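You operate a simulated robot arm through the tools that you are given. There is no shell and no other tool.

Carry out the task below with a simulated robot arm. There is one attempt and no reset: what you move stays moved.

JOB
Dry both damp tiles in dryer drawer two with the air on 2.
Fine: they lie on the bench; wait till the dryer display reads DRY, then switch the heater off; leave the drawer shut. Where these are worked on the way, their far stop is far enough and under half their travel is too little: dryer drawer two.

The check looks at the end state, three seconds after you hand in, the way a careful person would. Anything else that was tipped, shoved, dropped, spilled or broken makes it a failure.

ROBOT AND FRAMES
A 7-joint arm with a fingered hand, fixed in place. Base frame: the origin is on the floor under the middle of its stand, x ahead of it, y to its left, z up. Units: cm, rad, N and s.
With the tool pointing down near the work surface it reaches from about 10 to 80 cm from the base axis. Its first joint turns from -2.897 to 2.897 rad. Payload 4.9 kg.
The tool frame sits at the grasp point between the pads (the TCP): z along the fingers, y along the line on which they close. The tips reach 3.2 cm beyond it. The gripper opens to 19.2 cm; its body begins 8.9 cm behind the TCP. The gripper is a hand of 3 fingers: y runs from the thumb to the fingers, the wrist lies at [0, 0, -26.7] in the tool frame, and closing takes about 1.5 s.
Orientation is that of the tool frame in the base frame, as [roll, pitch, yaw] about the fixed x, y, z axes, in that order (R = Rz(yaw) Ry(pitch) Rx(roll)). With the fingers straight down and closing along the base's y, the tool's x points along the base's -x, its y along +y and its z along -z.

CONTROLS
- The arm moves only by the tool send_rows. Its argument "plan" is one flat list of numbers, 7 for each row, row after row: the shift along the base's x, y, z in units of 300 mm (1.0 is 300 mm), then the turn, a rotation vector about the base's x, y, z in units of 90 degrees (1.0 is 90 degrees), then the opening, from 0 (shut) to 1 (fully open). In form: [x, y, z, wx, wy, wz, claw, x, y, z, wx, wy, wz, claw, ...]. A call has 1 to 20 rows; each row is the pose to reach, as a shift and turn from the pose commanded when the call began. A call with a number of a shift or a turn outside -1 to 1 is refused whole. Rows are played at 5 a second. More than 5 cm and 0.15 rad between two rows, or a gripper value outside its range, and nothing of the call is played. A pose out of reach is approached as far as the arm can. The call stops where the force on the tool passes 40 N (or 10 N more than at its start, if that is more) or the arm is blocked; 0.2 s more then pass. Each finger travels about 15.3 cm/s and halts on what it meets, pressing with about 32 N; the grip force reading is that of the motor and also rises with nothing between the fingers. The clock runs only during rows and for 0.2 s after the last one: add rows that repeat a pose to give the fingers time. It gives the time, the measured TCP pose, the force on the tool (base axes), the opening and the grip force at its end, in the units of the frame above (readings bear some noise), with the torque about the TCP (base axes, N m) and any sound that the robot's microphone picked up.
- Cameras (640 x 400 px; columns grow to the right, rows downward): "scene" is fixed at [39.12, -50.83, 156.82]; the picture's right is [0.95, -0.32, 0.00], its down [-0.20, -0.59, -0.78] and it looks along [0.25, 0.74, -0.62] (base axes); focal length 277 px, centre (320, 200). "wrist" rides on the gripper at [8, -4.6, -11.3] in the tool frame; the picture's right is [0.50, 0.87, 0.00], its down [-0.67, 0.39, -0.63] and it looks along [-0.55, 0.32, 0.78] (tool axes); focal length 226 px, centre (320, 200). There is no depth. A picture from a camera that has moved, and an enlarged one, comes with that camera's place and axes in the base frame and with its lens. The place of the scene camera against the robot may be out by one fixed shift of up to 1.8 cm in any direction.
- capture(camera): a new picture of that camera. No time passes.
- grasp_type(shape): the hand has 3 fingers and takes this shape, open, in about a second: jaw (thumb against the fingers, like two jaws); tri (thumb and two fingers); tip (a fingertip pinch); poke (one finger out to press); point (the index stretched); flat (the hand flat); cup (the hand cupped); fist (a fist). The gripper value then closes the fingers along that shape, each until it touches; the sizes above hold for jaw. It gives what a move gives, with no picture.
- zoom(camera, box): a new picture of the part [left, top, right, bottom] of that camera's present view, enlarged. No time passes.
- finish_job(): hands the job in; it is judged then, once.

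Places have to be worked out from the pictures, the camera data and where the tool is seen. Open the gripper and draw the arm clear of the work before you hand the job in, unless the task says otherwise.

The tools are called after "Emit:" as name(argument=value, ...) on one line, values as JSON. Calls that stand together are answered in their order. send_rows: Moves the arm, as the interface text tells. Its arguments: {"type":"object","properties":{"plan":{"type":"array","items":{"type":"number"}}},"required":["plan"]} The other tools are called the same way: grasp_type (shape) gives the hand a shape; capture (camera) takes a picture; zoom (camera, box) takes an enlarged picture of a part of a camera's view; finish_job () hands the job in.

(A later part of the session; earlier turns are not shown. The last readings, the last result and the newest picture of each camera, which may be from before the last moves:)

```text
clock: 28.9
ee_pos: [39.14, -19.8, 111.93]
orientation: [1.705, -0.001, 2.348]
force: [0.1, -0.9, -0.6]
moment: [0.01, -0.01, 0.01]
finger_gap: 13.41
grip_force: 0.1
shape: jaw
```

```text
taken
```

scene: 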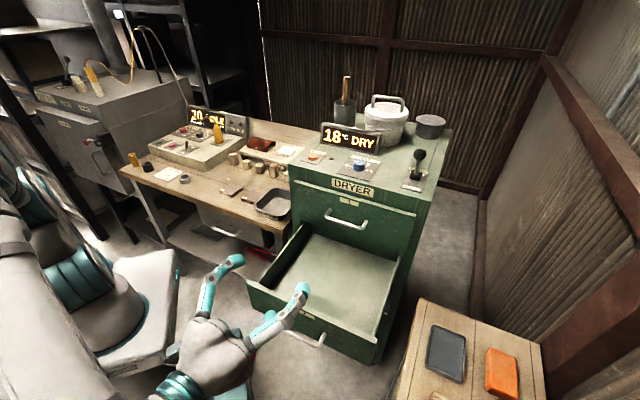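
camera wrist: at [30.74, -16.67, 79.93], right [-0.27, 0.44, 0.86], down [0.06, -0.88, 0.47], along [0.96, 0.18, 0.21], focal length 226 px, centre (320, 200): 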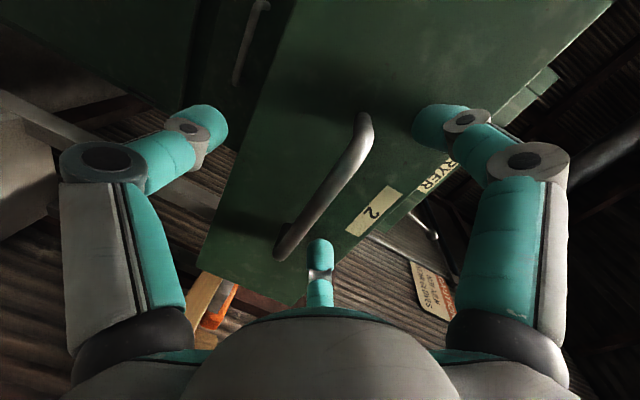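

The arm is clear of the open drawer. Now I'll swing toward the bench in stages, turning the hand to point straight down (yaw ≈160°) so I can view and pick the tiles.

Emit:
send_rows(plan=[-0.01, 0.08, 0.01, -0.06475, 0.04123, 0.01975, 0.8, -0.02, 0.16, 0.02, -0.1295, 0.08247, 0.0395, 1, -0.03, 0.24, 0.03, -0.19425, 0.1237, 0.05925, 1, -0.04, 0.32, 0.04, -0.259, 0.16493, 0.079, 1, -0.05, 0.4, 0.05, -0.32375, 0.20617, 0.09875, 1, -0.06, 0.48, 0.06, -0.3885, 0.2474, 0.1185, 1, -0.07, 0.56, 0.07, -0.45325, 0.28863, 0.13825, 1, -0.08, 0.64, 0.08, -0.518, 0.32987, 0.158, 1, -0.09, 0.72, 0.09, -0.58275, 0.3711, 0.17775, 1, -0.1, 0.8, 0.1, -0.6475, 0.41233, 0.1975, 1, -0.11, 0.88, 0.11, -0.71225, 0.45357, 0.21725, 1, -0.12, 0.96, 0.12, -0.777, 0.4948, 0.237, 1])

Emit:
capture(camera="scene")

```text
clock: 31.5
ee_pos: [35.32, 9.2, 115.7]
orientation: [-3.139, 0.0, 2.801]
force: [-0.3, -0.5, 0.8]
moment: [-0.03, 0.05, 0.01]
finger_gap: 19.2
grip_force: 0.0
shape: jaw
```

```text
taken
```

scene: 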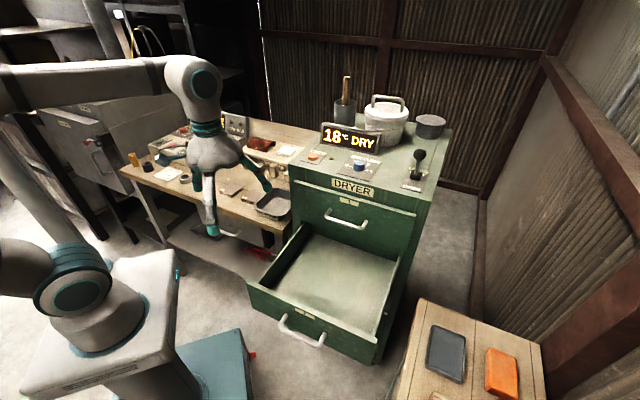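

The hand points straight down. I'll move on over the bench side to view the tiles.

Emit:
send_rows(plan=[-0.03, 0.12, -0.01, 0, 0, 0, 1, -0.06, 0.24, -0.02, 0, 0, 0, 1, -0.09, 0.36, -0.03, 0, 0, 0, 1, -0.12, 0.48, -0.04, 0, 0, 0, 1, -0.15, 0.6, -0.05, 0, 0, 0, 1, -0.18, 0.72, -0.06, 0, 0, 0, 1, -0.21, 0.84, -0.08, 0, 0, 0, 1, -0.24, 0.97, -0.1, 0, 0, 0, 1, -0.24, 0.97, -0.1, 0, 0, 0, 1])

Emit:
capture(camera="wrist")

Emit:
zoom(camera="wrist", box=[180, 60, 460, 235])

```text
clock: 33.5
ee_pos: [28.36, 38.21, 112.49]
orientation: [-3.14, 0.0, 2.802]
force: [-0.4, -0.3, -0.1]
moment: [-0.01, 0.01, 0.0]
finger_gap: 19.2
grip_force: 0.1
shape: jaw
```

```text
taken
camera wrist: at [19.32, 36.7, 123.79], right [-0.18, 0.98, 0.0], down [0.76, 0.14, 0.63], along [0.62, 0.11, -0.78], focal length 226 px, centre (320, 200)
```

wrist: 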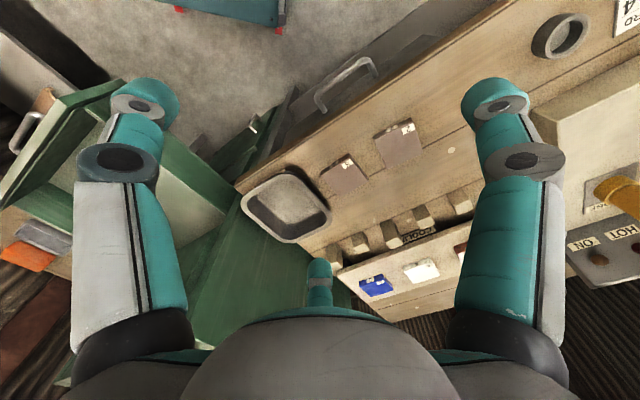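

```text
2.29 times, centred on (320, 148) of wrist
camera zoom: at [19.32, 36.7, 123.79], right [-0.18, 0.98, 0.0], down [0.76, 0.14, 0.63], along [0.62, 0.11, -0.78], focal length 517 px, centre (320, 320)
```

zoom: 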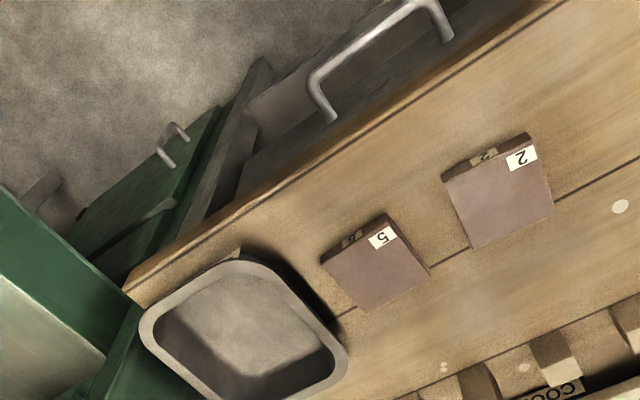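

Both tiles are clearly visible. I'll zoom tightly on each for accurate corners and the clearance to the tray.

Emit:
zoom(camera="wrist", box=[300, 140, 380, 200])

Emit:
zoom(camera="wrist", box=[360, 105, 440, 175])

```text
6.67 times, centred on (340, 170) of wrist
camera zoom: at [19.32, 36.7, 123.79], right [-0.18, 0.98, 0.0], down [0.76, 0.14, 0.63], along [0.62, 0.11, -0.78], focal length 1507 px, centre (187, 400)
```

zoom: 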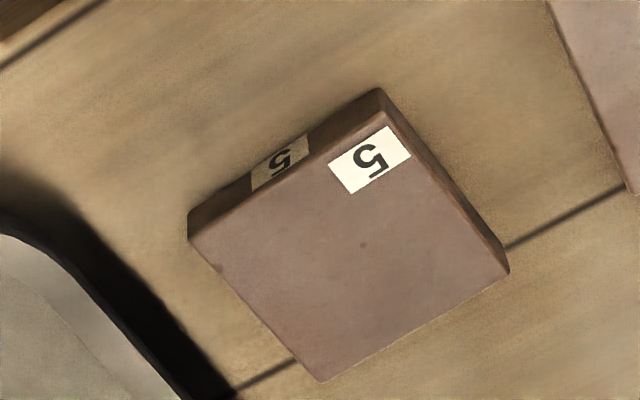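

```text
5.71 times, centred on (400, 140) of wrist
camera zoom: at [19.32, 36.7, 123.79], right [-0.18, 0.98, 0.0], down [0.76, 0.14, 0.63], along [0.62, 0.11, -0.78], focal length 1292 px, centre (-137, 543)
```

zoom: 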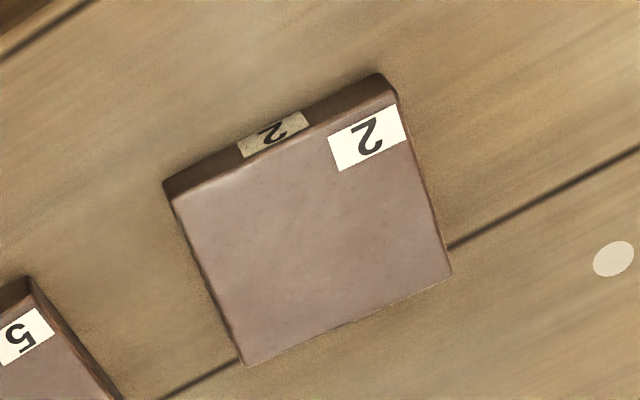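

Tile 2 is centred near [34.95, 54.25] and tile 5 near [43.4, 46.15], tops at z≈85.8, tile size ~7 cm. I'll move over tile 2 and stop ~7 cm above grasp height to re-check alignment.

Emit:
send_rows(plan=[0.055, 0.134, -0.03, 0, 0, 0, 0.65, 0.11, 0.267, -0.06, 0, 0, 0, 0.65, 0.165, 0.401, -0.09, 0, 0, 0, 0.65, 0.22, 0.535, -0.12, 0, 0, 0, 0.65, 0.22, 0.535, -0.27, 0, 0, 0, 0.65, 0.22, 0.535, -0.42, 0, 0, 0, 0.65, 0.22, 0.535, -0.57, 0, 0, 0, 0.65, 0.22, 0.535, -0.57, 0, 0, 0, 0.65])

Emit:
capture(camera="wrist")

Emit:
zoom(camera="scene", box=[190, 120, 310, 230])

```text
clock: 35.3
ee_pos: [34.87, 54.12, 95.38]
orientation: [-3.139, -0.002, 2.8]
force: [0.4, 0.2, 0.1]
moment: [0.0, -0.01, 0.01]
finger_gap: 12.51
grip_force: 0.1
shape: jaw
```

```text
taken
camera wrist: at [25.94, 52.7, 106.68], right [-0.18, 0.98, 0.0], down [0.76, 0.14, 0.63], along [0.62, 0.11, -0.78], focal length 226 px, centre (320, 200)
```

wrist: 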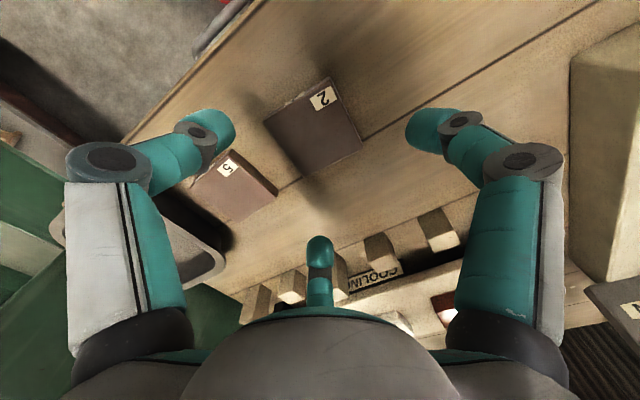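

```text
3.64 times, centred on (250, 175) of scene
camera zoom: at [39.12, -50.83, 156.82], right [0.95, -0.32, 0.0], down [-0.2, -0.59, -0.78], along [0.25, 0.74, -0.62], focal length 1006 px, centre (574, 291)
```

zoom: 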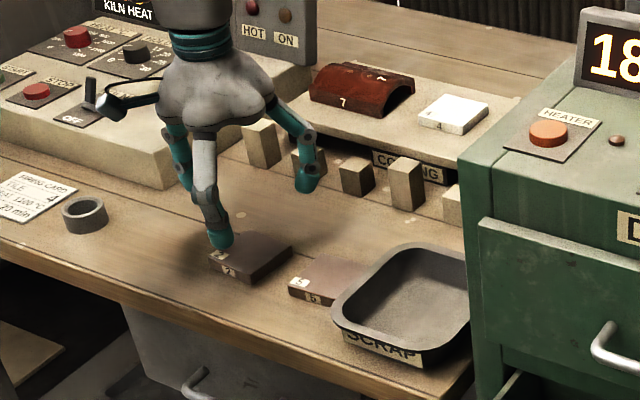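

I'll zoom in on tile 2 here for a precise second bearing on its height.

Emit:
zoom(camera="wrist", box=[240, 60, 400, 200])

```text
2.86 times, centred on (320, 130) of wrist
camera zoom: at [25.94, 52.7, 106.68], right [-0.18, 0.98, 0.0], down [0.76, 0.14, 0.63], along [0.62, 0.11, -0.78], focal length 646 px, centre (320, 400)
```

zoom: 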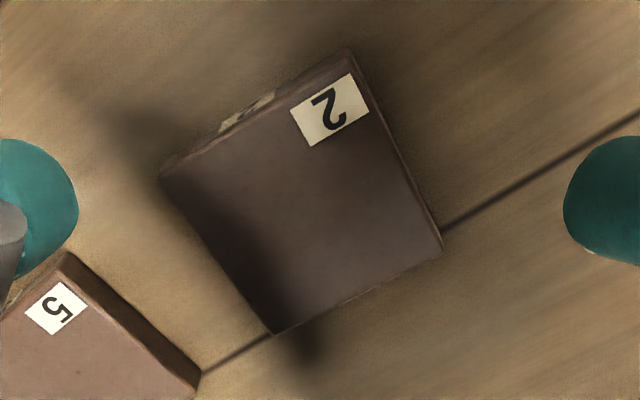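

Tile 2 lies centred under the hand (≈[34.75, 53.95], top z≈86). I'll descend to just above fingertip contact with the bench.

Emit:
send_rows(plan=[0, -0.003, -0.08, 0, 0, 0, 0.65, -0.002, -0.005, -0.16, 0, 0, 0, 0.65, -0.003, -0.006, -0.225, 0, 0, 0, 0.65, -0.003, -0.006, -0.225, 0, 0, 0, 0.65])

Emit:
zoom(camera="scene", box=[190, 140, 290, 220])

Emit:
capture(camera="wrist")

```text
clock: 36.3
ee_pos: [34.64, 53.95, 88.68]
orientation: [-3.14, 0.0, 2.802]
force: [-0.7, -0.1, -0.6]
moment: [0.04, -0.01, 0.0]
finger_gap: 12.53
grip_force: 0.0
shape: jaw
```

```text
5.00 times, centred on (240, 180) of scene
camera zoom: at [39.12, -50.83, 156.82], right [0.95, -0.32, 0.0], down [-0.2, -0.59, -0.78], along [0.25, 0.74, -0.62], focal length 1383 px, centre (720, 300)
```

zoom: 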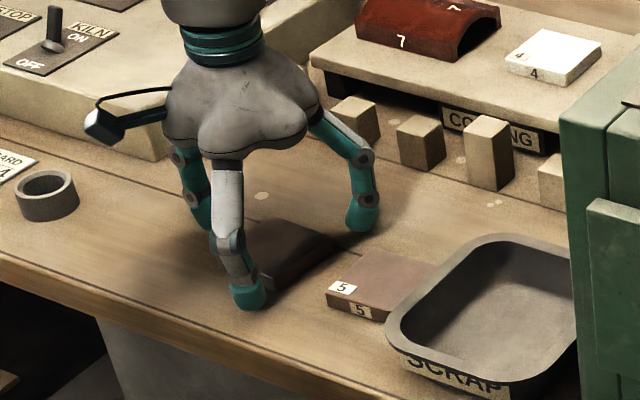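

```text
taken
camera wrist: at [25.65, 52.43, 100.0], right [-0.18, 0.98, 0.0], down [0.76, 0.14, 0.63], along [0.62, 0.11, -0.78], focal length 226 px, centre (320, 200)
```

wrist: 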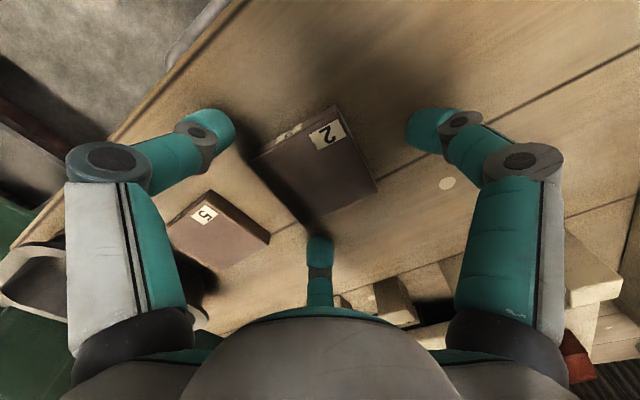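

No contact yet. I'll lower in small steps and watch the force.

Emit:
send_rows(plan=[0, 0, -0.01, 0, 0, 0, 0.6, 0, 0, -0.02, 0, 0, 0, 0.55, 0, 0, -0.025, 0, 0, 0, 0.55])

```text
clock: 37.1
ee_pos: [34.68, 53.99, 88.27]
orientation: [3.139, 0.001, 2.801]
force: [-0.4, -1.1, 15.7]
moment: [0.42, -0.02, 0.0]
finger_gap: 10.59
grip_force: 0.1
shape: jaw
```

The fingertips touch the bench at TCP z≈88.3. I'll lift about 3 mm and close on the tile.

Emit:
send_rows(plan=[0, 0, 0.012, 0, 0, 0, 0.55, 0, 0, 0.012, 0, 0, 0, 0.45, 0, 0, 0.012, 0, 0, 0, 0.35, 0, 0, 0.012, 0, 0, 0, 0.25, 0, 0, 0.012, 0, 0, 0, 0.15, 0, 0, 0.012, 0, 0, 0, 0.05, 0, 0, 0.012, 0, 0, 0, 0.05, 0, 0, 0.012, 0, 0, 0, 0.05])

Emit:
capture(camera="wrist")

Emit:
zoom(camera="scene", box=[190, 140, 290, 220])

```text
clock: 38.9
ee_pos: [34.53, 53.95, 88.34]
orientation: [-3.136, 0.0, 2.802]
force: [0.3, -0.5, 0.4]
moment: [0.01, -0.03, -0.01]
finger_gap: 7.39
grip_force: 32.0
shape: jaw
```

```text
taken
camera wrist: at [25.69, 52.46, 99.65], right [-0.18, 0.98, 0.0], down [0.76, 0.14, 0.63], along [0.62, 0.11, -0.78], focal length 226 px, centre (320, 200)
```

wrist: 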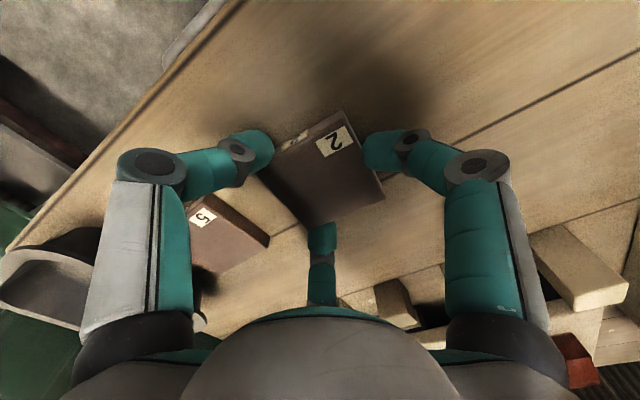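

```text
5.00 times, centred on (240, 180) of scene
camera zoom: at [39.12, -50.83, 156.82], right [0.95, -0.32, 0.0], down [-0.2, -0.59, -0.78], along [0.25, 0.74, -0.62], focal length 1383 px, centre (720, 300)
```

zoom: 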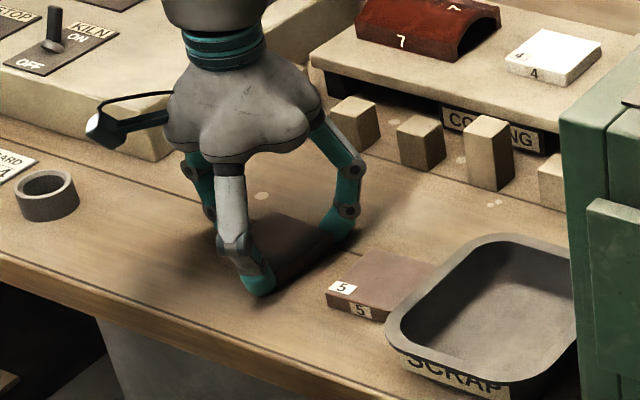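

The grip holds at a 7.4 cm gap with 32 N. I'll lift slowly a few centimetres and check that the tile comes along.

Emit:
send_rows(plan=[0, 0, 0.02, 0, 0, 0, 0.05, 0, 0, 0.05, 0, 0, 0, 0.05, 0, 0, 0.1, 0, 0, 0, 0.05, 0, 0, 0.15, 0, 0, 0, 0.05, 0, 0, 0.2, 0, 0, 0, 0.05, 0, 0, 0.2, 0, 0, 0, 0.05])

Emit:
capture(camera="wrist")

Emit:
zoom(camera="scene", box=[180, 100, 300, 220])

```text
clock: 40.3
ee_pos: [34.59, 54.01, 94.41]
orientation: [-3.138, 0.0, 2.801]
force: [0.4, -0.1, -1.0]
moment: [-0.01, -0.01, -0.02]
finger_gap: 7.34
grip_force: 31.8
shape: jaw
```

```text
taken
camera wrist: at [25.7, 52.52, 105.61], right [-0.18, 0.98, 0.0], down [0.76, 0.14, 0.63], along [0.62, 0.11, -0.78], focal length 226 px, centre (320, 200)
```

wrist: 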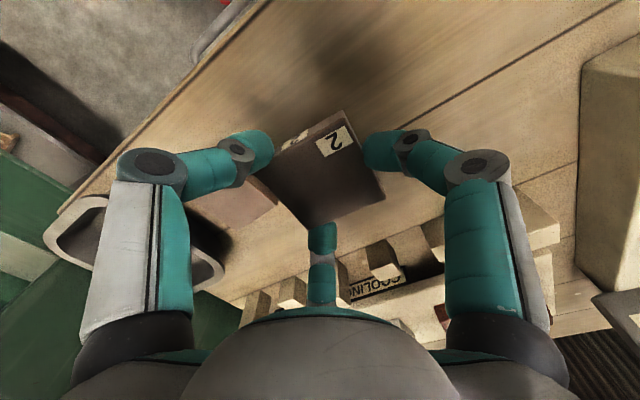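

```text
3.33 times, centred on (240, 160) of scene
camera zoom: at [39.12, -50.83, 156.82], right [0.95, -0.32, 0.0], down [-0.2, -0.59, -0.78], along [0.25, 0.74, -0.62], focal length 922 px, centre (587, 333)
```

zoom: 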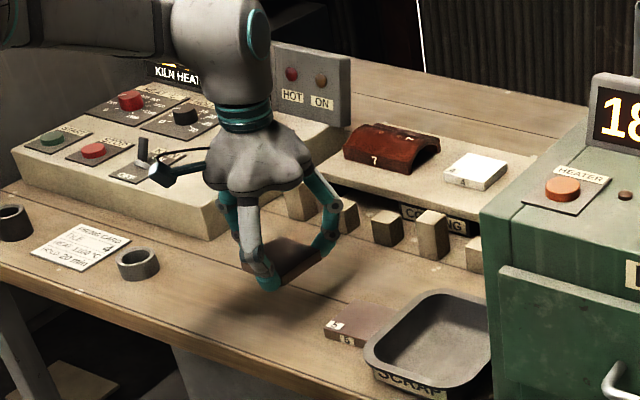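

The tile is firmly held and off the bench. I'll raise it and carry it back around toward the drawer, keeping clear of the tray and the dryer corner.

Emit:
send_rows(plan=[0, 0, 0.08, 0, 0, 0, 0.05, 0, 0, 0.2, 0, 0, 0, 0.05, 0, 0, 0.32, 0, 0, 0, 0.05, 0, 0, 0.44, 0, 0, 0, 0.05, -0.01, -0.04, 0.56, 0, 0, 0, 0.05, -0.03, -0.12, 0.64, 0, 0, 0, 0.05, -0.055, -0.22, 0.66, 0, 0, 0, 0.05, -0.08, -0.32, 0.66, 0, 0, 0, 0.05, -0.105, -0.42, 0.66, 0, 0, 0, 0.05, -0.13, -0.52, 0.66, 0, 0, 0, 0.05, -0.155, -0.62, 0.66, 0, 0, 0, 0.05, -0.18, -0.72, 0.66, 0, 0, 0, 0.05, -0.2, -0.82, 0.66, 0, 0, 0, 0.05, -0.21, -0.88, 0.66, 0, 0, 0, 0.05])

Emit:
capture(camera="scene")

```text
clock: 43.3
ee_pos: [28.46, 27.63, 114.15]
orientation: [-3.139, 0.001, 2.801]
force: [-0.9, -0.1, -1.3]
moment: [-0.02, 0.0, 0.02]
finger_gap: 7.35
grip_force: 32.1
shape: jaw
```

```text
taken
```

scene: 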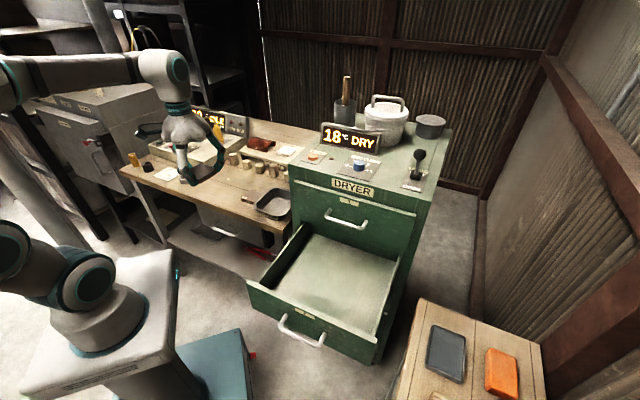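

The tile is still held at 7.35 cm. Next I carry it to above the left half of the open drawer.

Emit:
send_rows(plan=[0.03, -0.08, 0, 0, 0, 0, 0.05, 0.07, -0.18, 0, 0, 0, 0, 0.05, 0.11, -0.28, 0, 0, 0, 0, 0.05, 0.15, -0.38, 0, 0, 0, 0, 0.05, 0.19, -0.48, 0, 0, 0, 0, 0.05, 0.25, -0.58, 0, 0, 0, 0, 0.05, 0.33, -0.64, 0, 0, 0, 0, 0.05, 0.42, -0.69, 0, 0, 0, 0, 0.05, 0.51, -0.74, 0, 0, 0, 0, 0.05, 0.6, -0.78, 0, 0, 0, 0, 0.05, 0.66, -0.81, 0, 0, 0, 0, 0.05, 0.69, -0.82, 0, 0, 0, 0, 0.05, 0.69, -0.82, 0, 0, 0, 0, 0.05])

Emit:
capture(camera="wrist")

Emit:
capture(camera="scene")

```text
clock: 46.1
ee_pos: [49.1, 3.06, 114.13]
orientation: [3.142, -0.001, 2.799]
force: [0.3, -0.5, -2.0]
moment: [0.0, 0.0, 0.02]
finger_gap: 7.29
grip_force: 32.0
shape: jaw
```

```text
taken
camera wrist: at [40.24, 1.5, 125.5], right [-0.18, 0.98, 0.0], down [0.76, 0.14, 0.63], along [0.62, 0.11, -0.78], focal length 226 px, centre (320, 200)
```

wrist: 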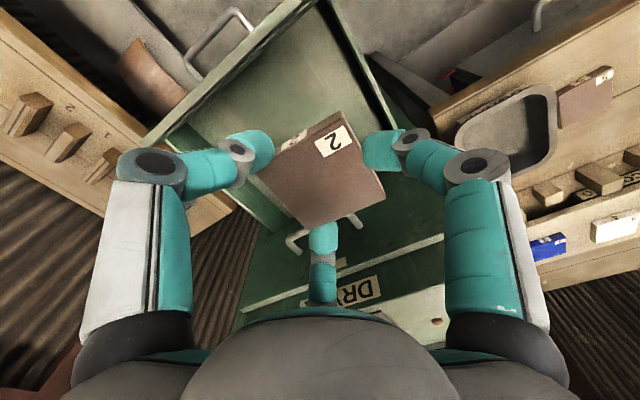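

```text
taken
```

scene: 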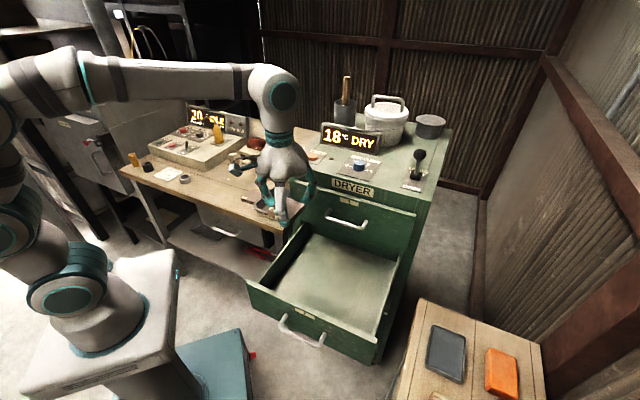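

I'm above the drawer's left half. I'll zoom to read the drawer walls and floor.

Emit:
zoom(camera="wrist", box=[140, 0, 440, 190])

Emit:
zoom(camera="scene", box=[230, 200, 430, 380])

```text
2.11 times, centred on (290, 95) of wrist
camera zoom: at [40.24, 1.5, 125.5], right [-0.18, 0.98, 0.0], down [0.76, 0.14, 0.63], along [0.62, 0.11, -0.78], focal length 476 px, centre (383, 421)
```

zoom: 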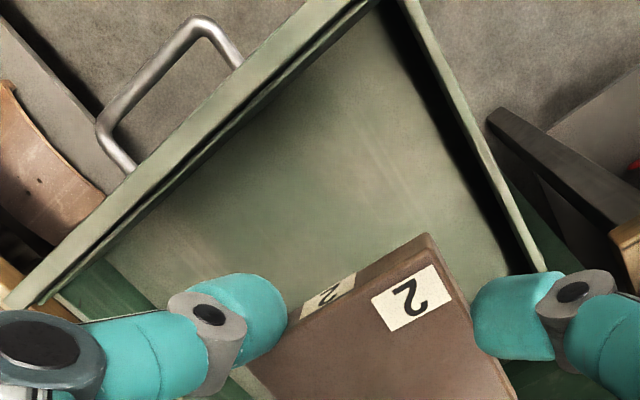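

```text
2.22 times, centred on (330, 290) of scene
camera zoom: at [39.12, -50.83, 156.82], right [0.95, -0.32, 0.0], down [-0.2, -0.59, -0.78], along [0.25, 0.74, -0.62], focal length 615 px, centre (298, 0)
```

zoom: 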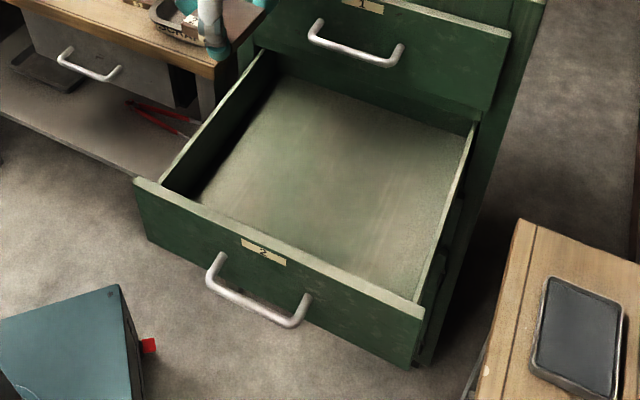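

Left wall's inner side is near w≈26 in the drawer's cross direction, handle centre at w≈42, front panel inner face near b≈28.5. I'll move over a spot deeper in (b≈39.5, w≈37.8 → about [54.7, 0.7]) and lower partway.

Emit:
send_rows(plan=[0.06, -0.025, 0, 0, 0, 0, 0.05, 0.12, -0.05, 0, 0, 0, 0, 0.05, 0.185, -0.077, 0, 0, 0, 0, 0.05, 0.185, -0.077, -0.1, 0, 0, 0, 0.05, 0.185, -0.077, -0.2, 0, 0, 0, 0.05, 0.185, -0.077, -0.3, 0, 0, 0, 0.05, 0.185, -0.077, -0.4, 0, 0, 0, 0.05, 0.185, -0.077, -0.5, 0, 0, 0, 0.05, 0.185, -0.077, -0.5, 0, 0, 0, 0.05])

Emit:
capture(camera="wrist")

Emit:
zoom(camera="scene", box=[230, 130, 430, 330])

```text
clock: 48.1
ee_pos: [54.63, 0.89, 99.09]
orientation: [-3.141, 0.002, 2.8]
force: [0.3, -0.2, -1.3]
moment: [-0.01, 0.01, 0.01]
finger_gap: 7.3
grip_force: 32.0
shape: jaw
```

```text
taken
camera wrist: at [45.75, -0.69, 110.46], right [-0.18, 0.98, 0.0], down [0.76, 0.14, 0.63], along [0.62, 0.11, -0.78], focal length 226 px, centre (320, 200)
```

wrist: 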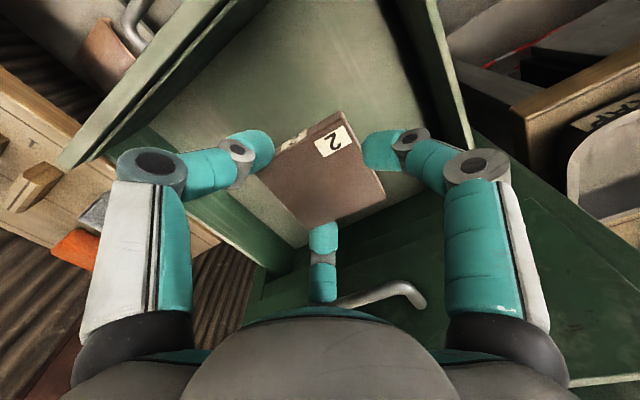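

```text
2.00 times, centred on (330, 230) of scene
camera zoom: at [39.12, -50.83, 156.82], right [0.95, -0.32, 0.0], down [-0.2, -0.59, -0.78], along [0.25, 0.74, -0.62], focal length 553 px, centre (300, 140)
```

zoom: 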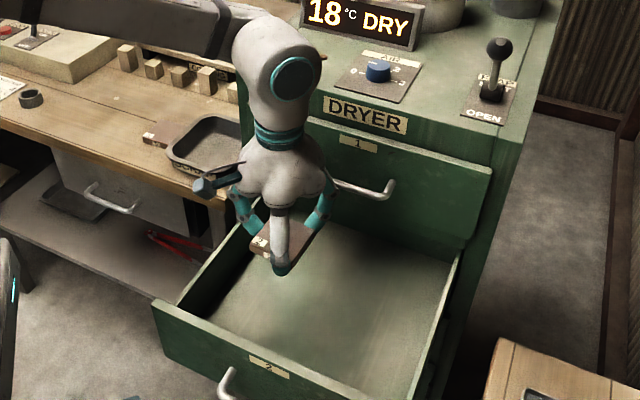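

The path is clear so far. I'll zoom in on the front panel and the left wall to check finger clearances before lowering into the drawer.

Emit:
zoom(camera="wrist", box=[60, 0, 300, 170])

Emit:
zoom(camera="wrist", box=[340, 0, 520, 200])

```text
2.35 times, centred on (180, 85) of wrist
camera zoom: at [45.75, -0.69, 110.46], right [-0.18, 0.98, 0.0], down [0.76, 0.14, 0.63], along [0.62, 0.11, -0.78], focal length 532 px, centre (649, 471)
```

zoom: 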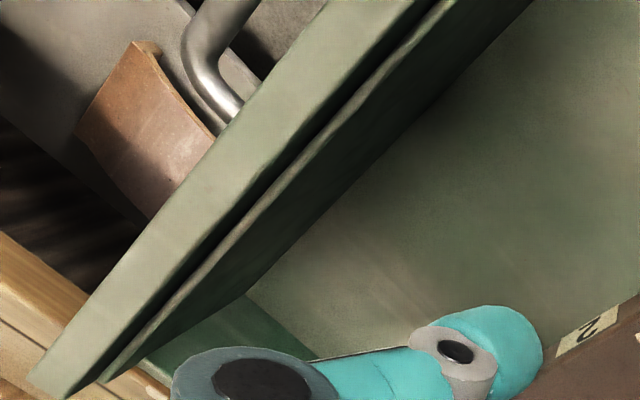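

```text
2.00 times, centred on (430, 100) of wrist
camera zoom: at [45.75, -0.69, 110.46], right [-0.18, 0.98, 0.0], down [0.76, 0.14, 0.63], along [0.62, 0.11, -0.78], focal length 452 px, centre (100, 400)
```

zoom: 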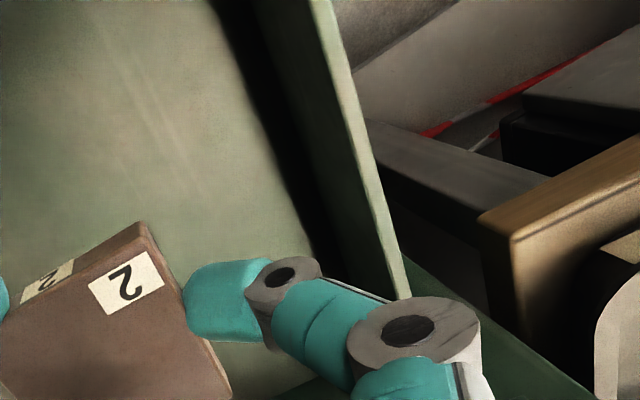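

Clearances: about 2 cm to the left wall and 2.6 cm to the front inner wall. I'll nudge slightly right and lower to z≈86.5.

Emit:
send_rows(plan=[0.005, -0.02, -0.05, 0, 0, 0, 0.05, 0.005, -0.02, -0.13, 0, 0, 0, 0.05, 0.005, -0.02, -0.21, 0, 0, 0, 0.05, 0.005, -0.02, -0.29, 0, 0, 0, 0.05, 0.005, -0.02, -0.37, 0, 0, 0, 0.05, 0.005, -0.02, -0.42, 0, 0, 0, 0.05, 0.005, -0.02, -0.42, 0, 0, 0, 0.05])

Emit:
capture(camera="wrist")

Emit:
zoom(camera="scene", box=[230, 130, 430, 330])

```text
clock: 49.7
ee_pos: [54.74, 0.25, 86.49]
orientation: [-3.141, -0.001, 2.801]
force: [-0.8, 0.2, -2.4]
moment: [-0.03, -0.04, 0.0]
finger_gap: 7.29
grip_force: 32.1
shape: jaw
```

```text
taken
camera wrist: at [45.86, -1.37, 97.86], right [-0.18, 0.98, 0.0], down [0.76, 0.14, 0.63], along [0.62, 0.11, -0.78], focal length 226 px, centre (320, 200)
```

wrist: 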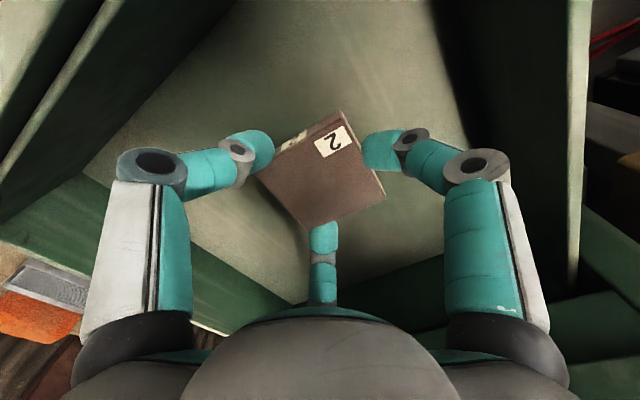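

```text
2.00 times, centred on (330, 230) of scene
camera zoom: at [39.12, -50.83, 156.82], right [0.95, -0.32, 0.0], down [-0.2, -0.59, -0.78], along [0.25, 0.74, -0.62], focal length 553 px, centre (300, 140)
```

zoom: 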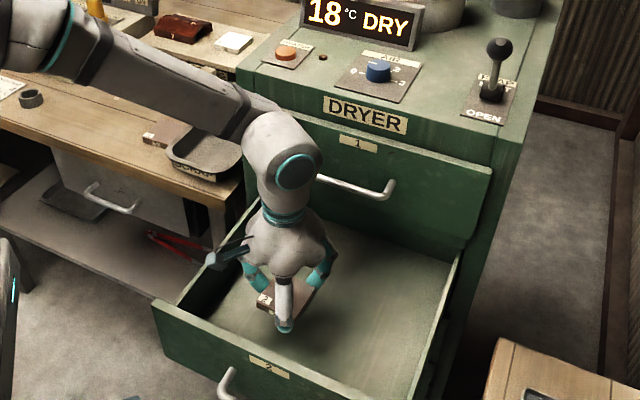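

Still free. I continue lowering in small steps, checking force for the tile touching the drawer floor.

Emit:
send_rows(plan=[0, 0, -0.02, 0, 0, 0, 0.05, 0, 0, -0.04, 0, 0, 0, 0.05, 0, 0, -0.06, 0, 0, 0, 0.05, 0, 0, -0.075, 0, 0, 0, 0.05, 0, 0, -0.075, 0, 0, 0, 0.05])

Emit:
zoom(camera="scene", box=[270, 220, 390, 320])

```text
clock: 50.9
ee_pos: [54.83, 0.21, 84.27]
orientation: [-3.141, 0.001, 2.801]
force: [0.3, -0.4, -0.8]
moment: [0.01, 0.01, -0.02]
finger_gap: 7.29
grip_force: 31.8
shape: jaw
```

```text
4.00 times, centred on (330, 270) of scene
camera zoom: at [39.12, -50.83, 156.82], right [0.95, -0.32, 0.0], down [-0.2, -0.59, -0.78], along [0.25, 0.74, -0.62], focal length 1107 px, centre (280, -80)
```

zoom: 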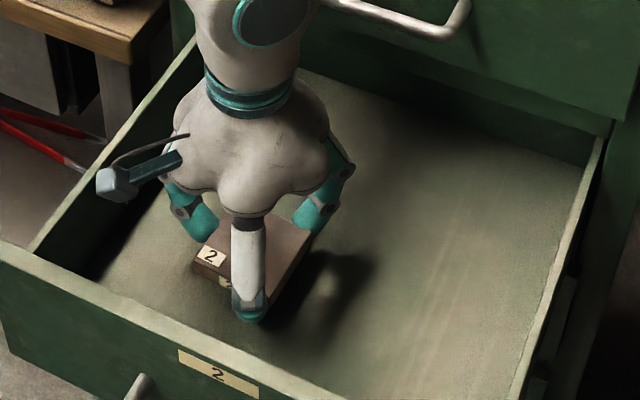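

Still a gap visible to the shadow. I continue lowering gently.

Emit:
send_rows(plan=[0, 0, -0.015, 0, 0, 0, 0.05, 0, 0, -0.03, 0, 0, 0, 0.05, 0, 0, -0.045, 0, 0, 0, 0.05, 0, 0, -0.045, 0, 0, 0, 0.05])

```text
clock: 51.9
ee_pos: [54.67, 0.24, 82.86]
orientation: [-3.138, 0.0, 2.801]
force: [-0.2, 0.5, -1.3]
moment: [0.0, -0.01, -0.01]
finger_gap: 7.29
grip_force: 32.4
shape: jaw
```

No floor contact yet at z≈82.9; stepping down further.

Emit:
send_rows(plan=[0, 0, -0.012, 0, 0, 0, 0.05, 0, 0, -0.024, 0, 0, 0, 0.05, 0, 0, -0.036, 0, 0, 0, 0.05, 0, 0, -0.036, 0, 0, 0, 0.05])

Emit:
zoom(camera="scene", box=[270, 220, 390, 320])

```text
clock: 52.9
ee_pos: [54.73, 0.15, 81.84]
orientation: [-3.14, 0.0, 2.802]
force: [-0.4, -0.1, -1.9]
moment: [-0.05, 0.01, -0.02]
finger_gap: 7.26
grip_force: 32.4
shape: jaw
```

```text
4.00 times, centred on (330, 270) of scene
camera zoom: at [39.12, -50.83, 156.82], right [0.95, -0.32, 0.0], down [-0.2, -0.59, -0.78], along [0.25, 0.74, -0.62], focal length 1107 px, centre (280, -80)
```

zoom: 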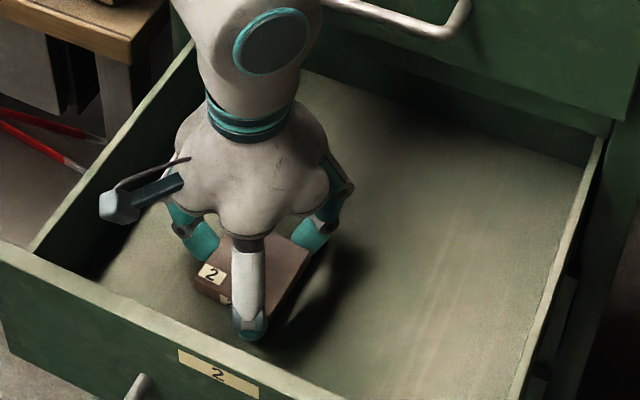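

Shadow gap is closing. Continue down in small steps.

Emit:
send_rows(plan=[0, 0, -0.012, 0, 0, 0, 0.05, 0, 0, -0.024, 0, 0, 0, 0.05, 0, 0, -0.036, 0, 0, 0, 0.05, 0, 0, -0.036, 0, 0, 0, 0.05])

```text
clock: 53.8
ee_pos: [55.18, 0.21, 81.26]
orientation: [3.14, 0.011, 2.802]
force: [-1.7, 1.5, 6.8]
moment: [-0.22, 0.15, -0.08]
finger_gap: 7.37
grip_force: 32.6
shape: jaw
stopped in row 4: the force on the tool passed its limit at 42 N (the readings are from after the stop); the commanded pose is now the measured one
```

The tile touched the drawer floor (TCP z≈81.2). I'll relax upward a hair and open the fingers just enough to release it.

Emit:
send_rows(plan=[0, 0, 0.005, 0, 0, 0, 0.05, 0, 0, 0.005, 0, 0, 0, 0.3, 0, 0, 0.005, 0, 0, 0, 0.42, 0, 0, 0.005, 0, 0, 0, 0.48, 0, 0, 0.005, 0, 0, 0, 0.5, 0, 0, 0.005, 0, 0, 0, 0.5, 0, 0, 0.005, 0, 0, 0, 0.5])

Emit:
capture(camera="wrist")

Emit:
zoom(camera="scene", box=[270, 220, 390, 320])

```text
clock: 55.4
ee_pos: [55.19, 0.26, 81.4]
orientation: [3.14, 0.011, 2.802]
force: [0.7, -0.4, 2.9]
moment: [0.14, 0.11, -0.05]
finger_gap: 9.48
grip_force: 0.1
shape: jaw
```

```text
taken
camera wrist: at [46.13, -1.29, 92.66], right [-0.18, 0.98, 0.0], down [0.76, 0.14, 0.64], along [0.63, 0.11, -0.77], focal length 226 px, centre (320, 200)
```

wrist: 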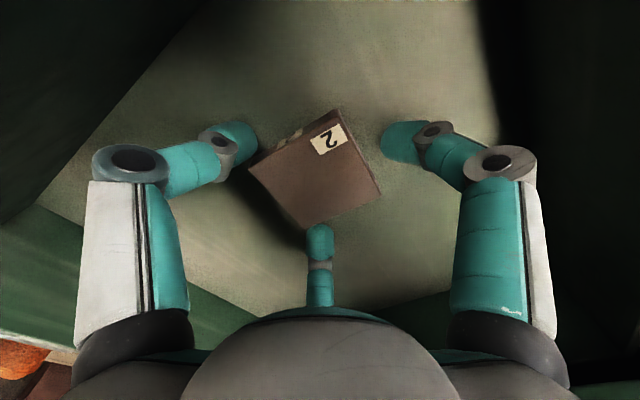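

```text
4.00 times, centred on (330, 270) of scene
camera zoom: at [39.12, -50.83, 156.82], right [0.95, -0.32, 0.0], down [-0.2, -0.59, -0.78], along [0.25, 0.74, -0.62], focal length 1107 px, centre (280, -80)
```

zoom: 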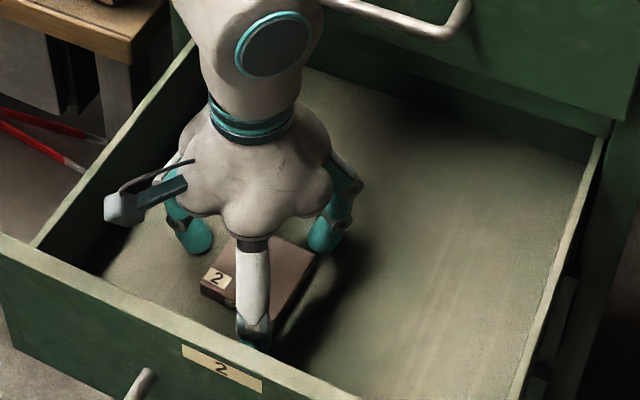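

Tile 2 is released flat on the drawer floor. I'll lift straight up out of the drawer.

Emit:
send_rows(plan=[0, 0, 0.04, 0, 0, 0, 0.5, 0, 0, 0.12, 0, 0, 0, 0.5, 0, 0, 0.24, 0, 0, 0, 0.5, 0, 0, 0.38, 0, 0, 0, 0.5, 0, 0, 0.52, 0, 0, 0, 0.5, 0, 0, 0.66, 0, 0, 0, 0.5, 0, 0, 0.8, 0, 0, 0, 0.5, 0, 0, 0.94, 0, 0, 0, 0.5, 0, 0, 0.99, 0, 0, 0, 0.5])

Emit:
zoom(camera="scene", box=[230, 180, 430, 380])

Emit:
capture(camera="wrist")

```text
clock: 57.4
ee_pos: [55.15, 0.46, 111.23]
orientation: [3.141, 0.009, 2.801]
force: [0.0, -0.1, 0.2]
moment: [0.0, 0.0, 0.03]
finger_gap: 9.56
grip_force: 0.1
shape: jaw
```

```text
2.00 times, centred on (330, 280) of scene
camera zoom: at [39.12, -50.83, 156.82], right [0.95, -0.32, 0.0], down [-0.2, -0.59, -0.78], along [0.25, 0.74, -0.62], focal length 553 px, centre (300, 40)
```

zoom: 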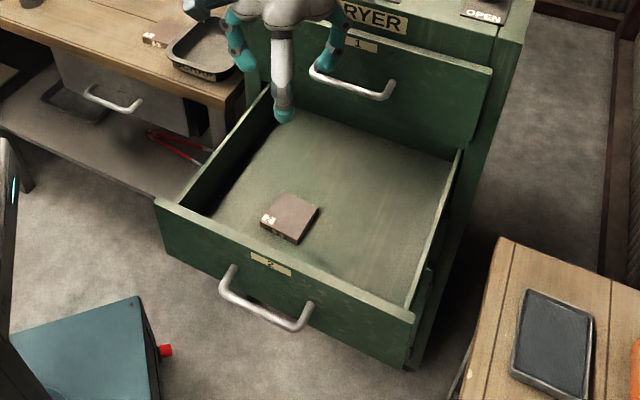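

```text
taken
camera wrist: at [46.16, -1.15, 122.4], right [-0.18, 0.98, 0.0], down [0.76, 0.14, 0.64], along [0.63, 0.11, -0.77], focal length 226 px, centre (320, 200)
```

wrist: 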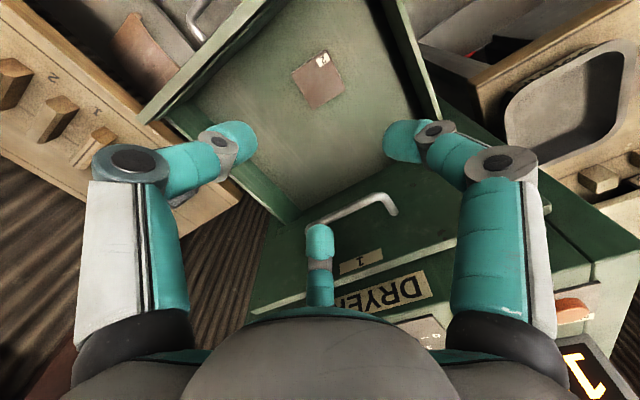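

Tile 2 lies flat in the drawer. I return to the bench along the same safe path for tile 5, turning the hand +8° to match that tile's edges.

Emit:
send_rows(plan=[0, 0, 0.06, 0, 0, 0, 0.6, -0.03, 0.015, 0.127, 0, 0, 0, 0.65, -0.15, 0.075, 0.127, 0.0005, 0.001, 0.01, 0.65, -0.28, 0.14, 0.127, 0.001, 0.002, 0.02, 0.65, -0.41, 0.205, 0.127, 0.001, 0.003, 0.03, 0.65, -0.53, 0.265, 0.127, 0.0015, 0.004, 0.045, 0.65, -0.638, 0.318, 0.127, 0.002, 0.0054, 0.06, 0.65, -0.68, 0.45, 0.127, 0.002, 0.0054, 0.07, 0.65, -0.72, 0.58, 0.127, 0.002, 0.0054, 0.08, 0.65, -0.76, 0.71, 0.127, 0.002, 0.0054, 0.0901, 0.65, -0.8, 0.84, 0.127, 0.002, 0.0054, 0.0901, 0.65, -0.82, 0.96, 0.127, 0.002, 0.0054, 0.0901, 0.65, -0.82, 0.96, 0.127, 0.002, 0.0054, 0.0901, 0.65])

```text
clock: 60.2
ee_pos: [30.51, 29.05, 115.18]
orientation: [3.137, 0.0, 2.943]
force: [0.2, 0.0, -0.1]
moment: [-0.01, 0.0, -0.01]
finger_gap: 12.45
grip_force: 0.1
shape: jaw
```

Now over to tile 5, stopping about 9 cm above grasp height to check alignment.

Emit:
send_rows(plan=[0.085, 0.113, 0, 0, 0, 0, 0.65, 0.17, 0.226, 0, 0, 0, 0, 0.65, 0.255, 0.339, 0, 0, 0, 0, 0.65, 0.34, 0.452, -0.02, 0, 0, 0, 0.65, 0.41, 0.55, -0.06, 0, 0, 0, 0.65, 0.423, 0.565, -0.2, 0, 0, 0, 0.65, 0.423, 0.565, -0.34, 0, 0, 0, 0.65, 0.423, 0.565, -0.48, 0, 0, 0, 0.65, 0.423, 0.565, -0.6, 0, 0, 0, 0.65, 0.423, 0.565, -0.6, 0, 0, 0, 0.65])

Emit:
capture(camera="wrist")

Emit:
zoom(camera="wrist", box=[220, 60, 400, 200])

```text
clock: 62.4
ee_pos: [43.4, 46.01, 96.81]
orientation: [3.137, -0.001, 2.942]
force: [-0.1, 0.8, 0.6]
moment: [-0.01, -0.04, -0.01]
finger_gap: 12.45
grip_force: 0.1
shape: jaw
```

```text
taken
camera wrist: at [34.8, 43.1, 108.16], right [-0.32, 0.95, 0.0], down [0.73, 0.25, 0.63], along [0.6, 0.2, -0.77], focal length 226 px, centre (320, 200)
```

wrist: 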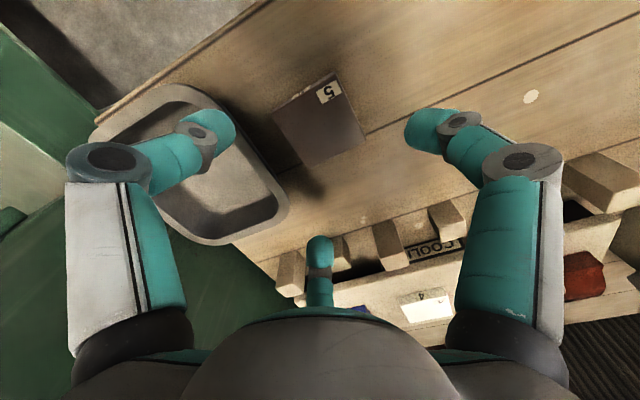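

```text
2.86 times, centred on (310, 130) of wrist
camera zoom: at [34.8, 43.1, 108.16], right [-0.32, 0.95, 0.0], down [0.73, 0.25, 0.63], along [0.6, 0.2, -0.77], focal length 646 px, centre (349, 400)
```

zoom: 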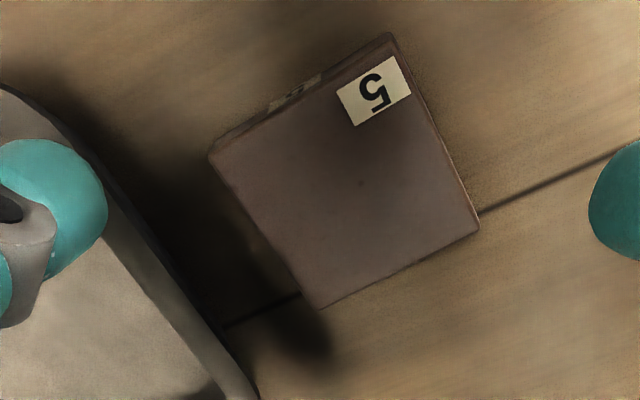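

Tile 5 is centred near [42.9, 45.9]; the tray rim is close on its dryer side, so I'll offset the hand ~1.5 cm away from the tray (fingers will still close on three sides) and lower with a 0.56 opening.

Emit:
send_rows(plan=[-0.055, 0.029, 0, 0, 0, 0, 0.56, -0.055, 0.029, -0.06, 0, 0, 0, 0.56, -0.055, 0.029, -0.13, 0, 0, 0, 0.56, -0.055, 0.029, -0.2, 0, 0, 0, 0.56, -0.055, 0.029, -0.25, 0, 0, 0, 0.56, -0.055, 0.029, -0.25, 0, 0, 0, 0.56])

Emit:
capture(camera="wrist")

Emit:
zoom(camera="scene", box=[200, 140, 300, 220])

```text
clock: 63.8
ee_pos: [41.55, 46.76, 89.28]
orientation: [3.138, 0.0, 2.942]
force: [0.1, -1.0, 0.1]
moment: [0.03, 0.0, -0.02]
finger_gap: 10.82
grip_force: 0.0
shape: jaw
```

```text
taken
camera wrist: at [33.03, 43.92, 100.57], right [-0.32, 0.95, 0.0], down [0.73, 0.25, 0.63], along [0.6, 0.2, -0.77], focal length 226 px, centre (320, 200)
```

wrist: 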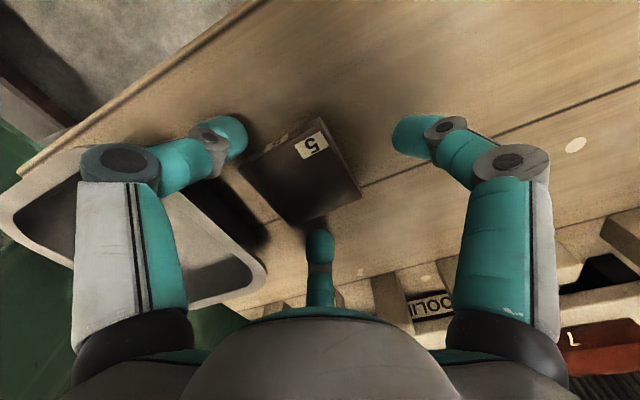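

```text
5.00 times, centred on (250, 180) of scene
camera zoom: at [39.12, -50.83, 156.82], right [0.95, -0.32, 0.0], down [-0.2, -0.59, -0.78], along [0.25, 0.74, -0.62], focal length 1383 px, centre (670, 300)
```

zoom: 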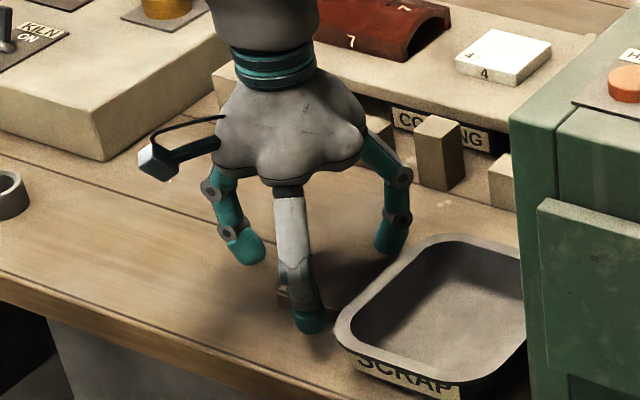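

Clear of the tray and pegs. Lower to just above the bench and close on the tile.

Emit:
send_rows(plan=[0, 0, -0.016, 0, 0, 0, 0.56, 0, 0, -0.031, 0, 0, 0, 0.56, 0, 0, -0.031, 0, 0, 0, 0.56, 0, 0, -0.031, 0, 0, 0, 0.45, 0, 0, -0.031, 0, 0, 0, 0.35, 0, 0, -0.031, 0, 0, 0, 0.25, 0, 0, -0.031, 0, 0, 0, 0.15, 0, 0, -0.031, 0, 0, 0, 0.05, 0, 0, -0.031, 0, 0, 0, 0.05, 0, 0, -0.031, 0, 0, 0, 0.05])

Emit:
capture(camera="wrist")

Emit:
zoom(camera="scene", box=[200, 140, 300, 220])

```text
clock: 66.0
ee_pos: [41.64, 46.72, 88.41]
orientation: [3.137, -0.001, 2.943]
force: [-0.8, -0.1, -0.3]
moment: [-0.02, 0.02, -0.03]
finger_gap: 6.46
grip_force: 32.1
shape: jaw
```

```text
taken
camera wrist: at [33.0, 43.94, 99.72], right [-0.32, 0.95, 0.0], down [0.73, 0.25, 0.63], along [0.6, 0.2, -0.77], focal length 226 px, centre (320, 200)
```

wrist: 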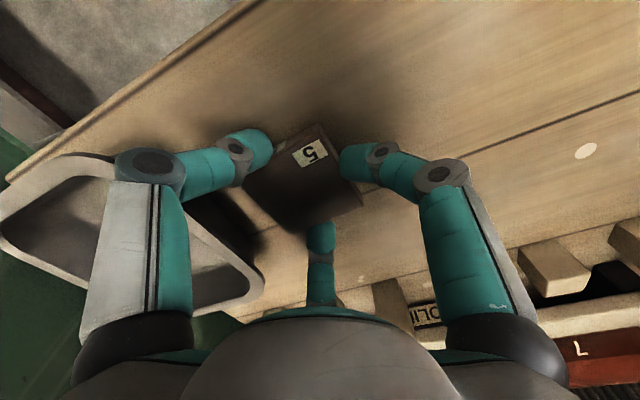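

```text
5.00 times, centred on (250, 180) of scene
camera zoom: at [39.12, -50.83, 156.82], right [0.95, -0.32, 0.0], down [-0.2, -0.59, -0.78], along [0.25, 0.74, -0.62], focal length 1383 px, centre (670, 300)
```

zoom: 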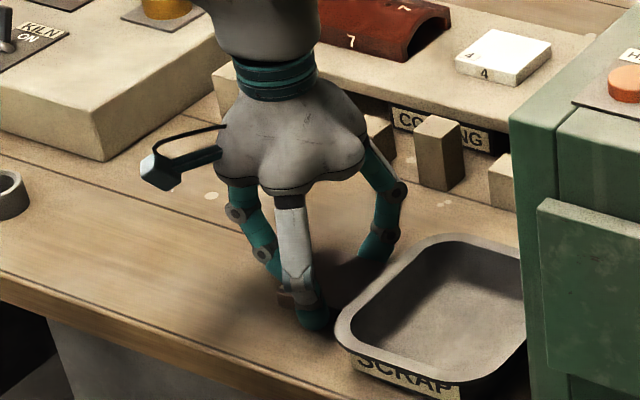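

Gripped (32 N). Lift slowly and check the tile follows.

Emit:
send_rows(plan=[0, 0, 0.02, 0, 0, 0, 0.05, 0, 0, 0.05, 0, 0, 0, 0.05, 0, 0, 0.1, 0, 0, 0, 0.05, 0, 0, 0.15, 0, 0, 0, 0.05, 0, 0, 0.2, 0, 0, 0, 0.05, 0, 0, 0.25, 0, 0, 0, 0.05, 0, 0, 0.25, 0, 0, 0, 0.05])

Emit:
capture(camera="wrist")

Emit:
zoom(camera="scene", box=[190, 100, 310, 220])

```text
clock: 67.6
ee_pos: [41.47, 46.79, 95.98]
orientation: [3.14, 0.001, 2.943]
force: [0.8, 0.0, -1.4]
moment: [-0.03, 0.05, 0.02]
finger_gap: 6.48
grip_force: 31.5
shape: jaw
```

```text
taken
camera wrist: at [32.95, 43.91, 107.28], right [-0.32, 0.95, 0.0], down [0.73, 0.25, 0.63], along [0.6, 0.2, -0.77], focal length 226 px, centre (320, 200)
```

wrist: 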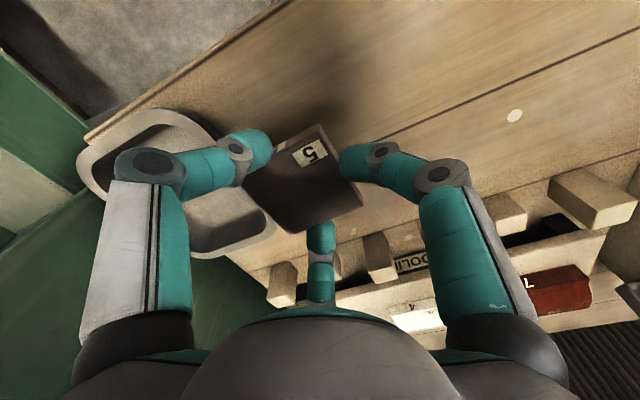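

```text
3.33 times, centred on (250, 160) of scene
camera zoom: at [39.12, -50.83, 156.82], right [0.95, -0.32, 0.0], down [-0.2, -0.59, -0.78], along [0.25, 0.74, -0.62], focal length 922 px, centre (553, 333)
```

zoom: 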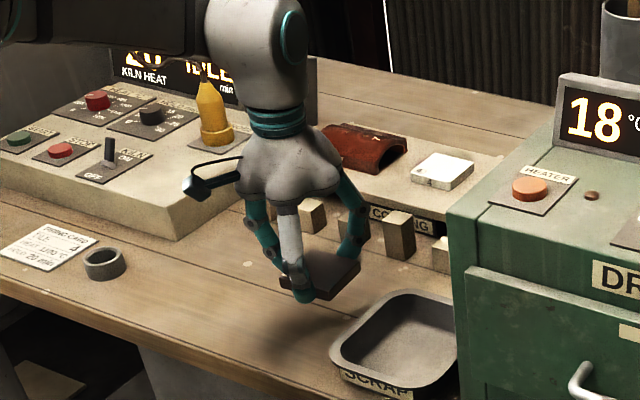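

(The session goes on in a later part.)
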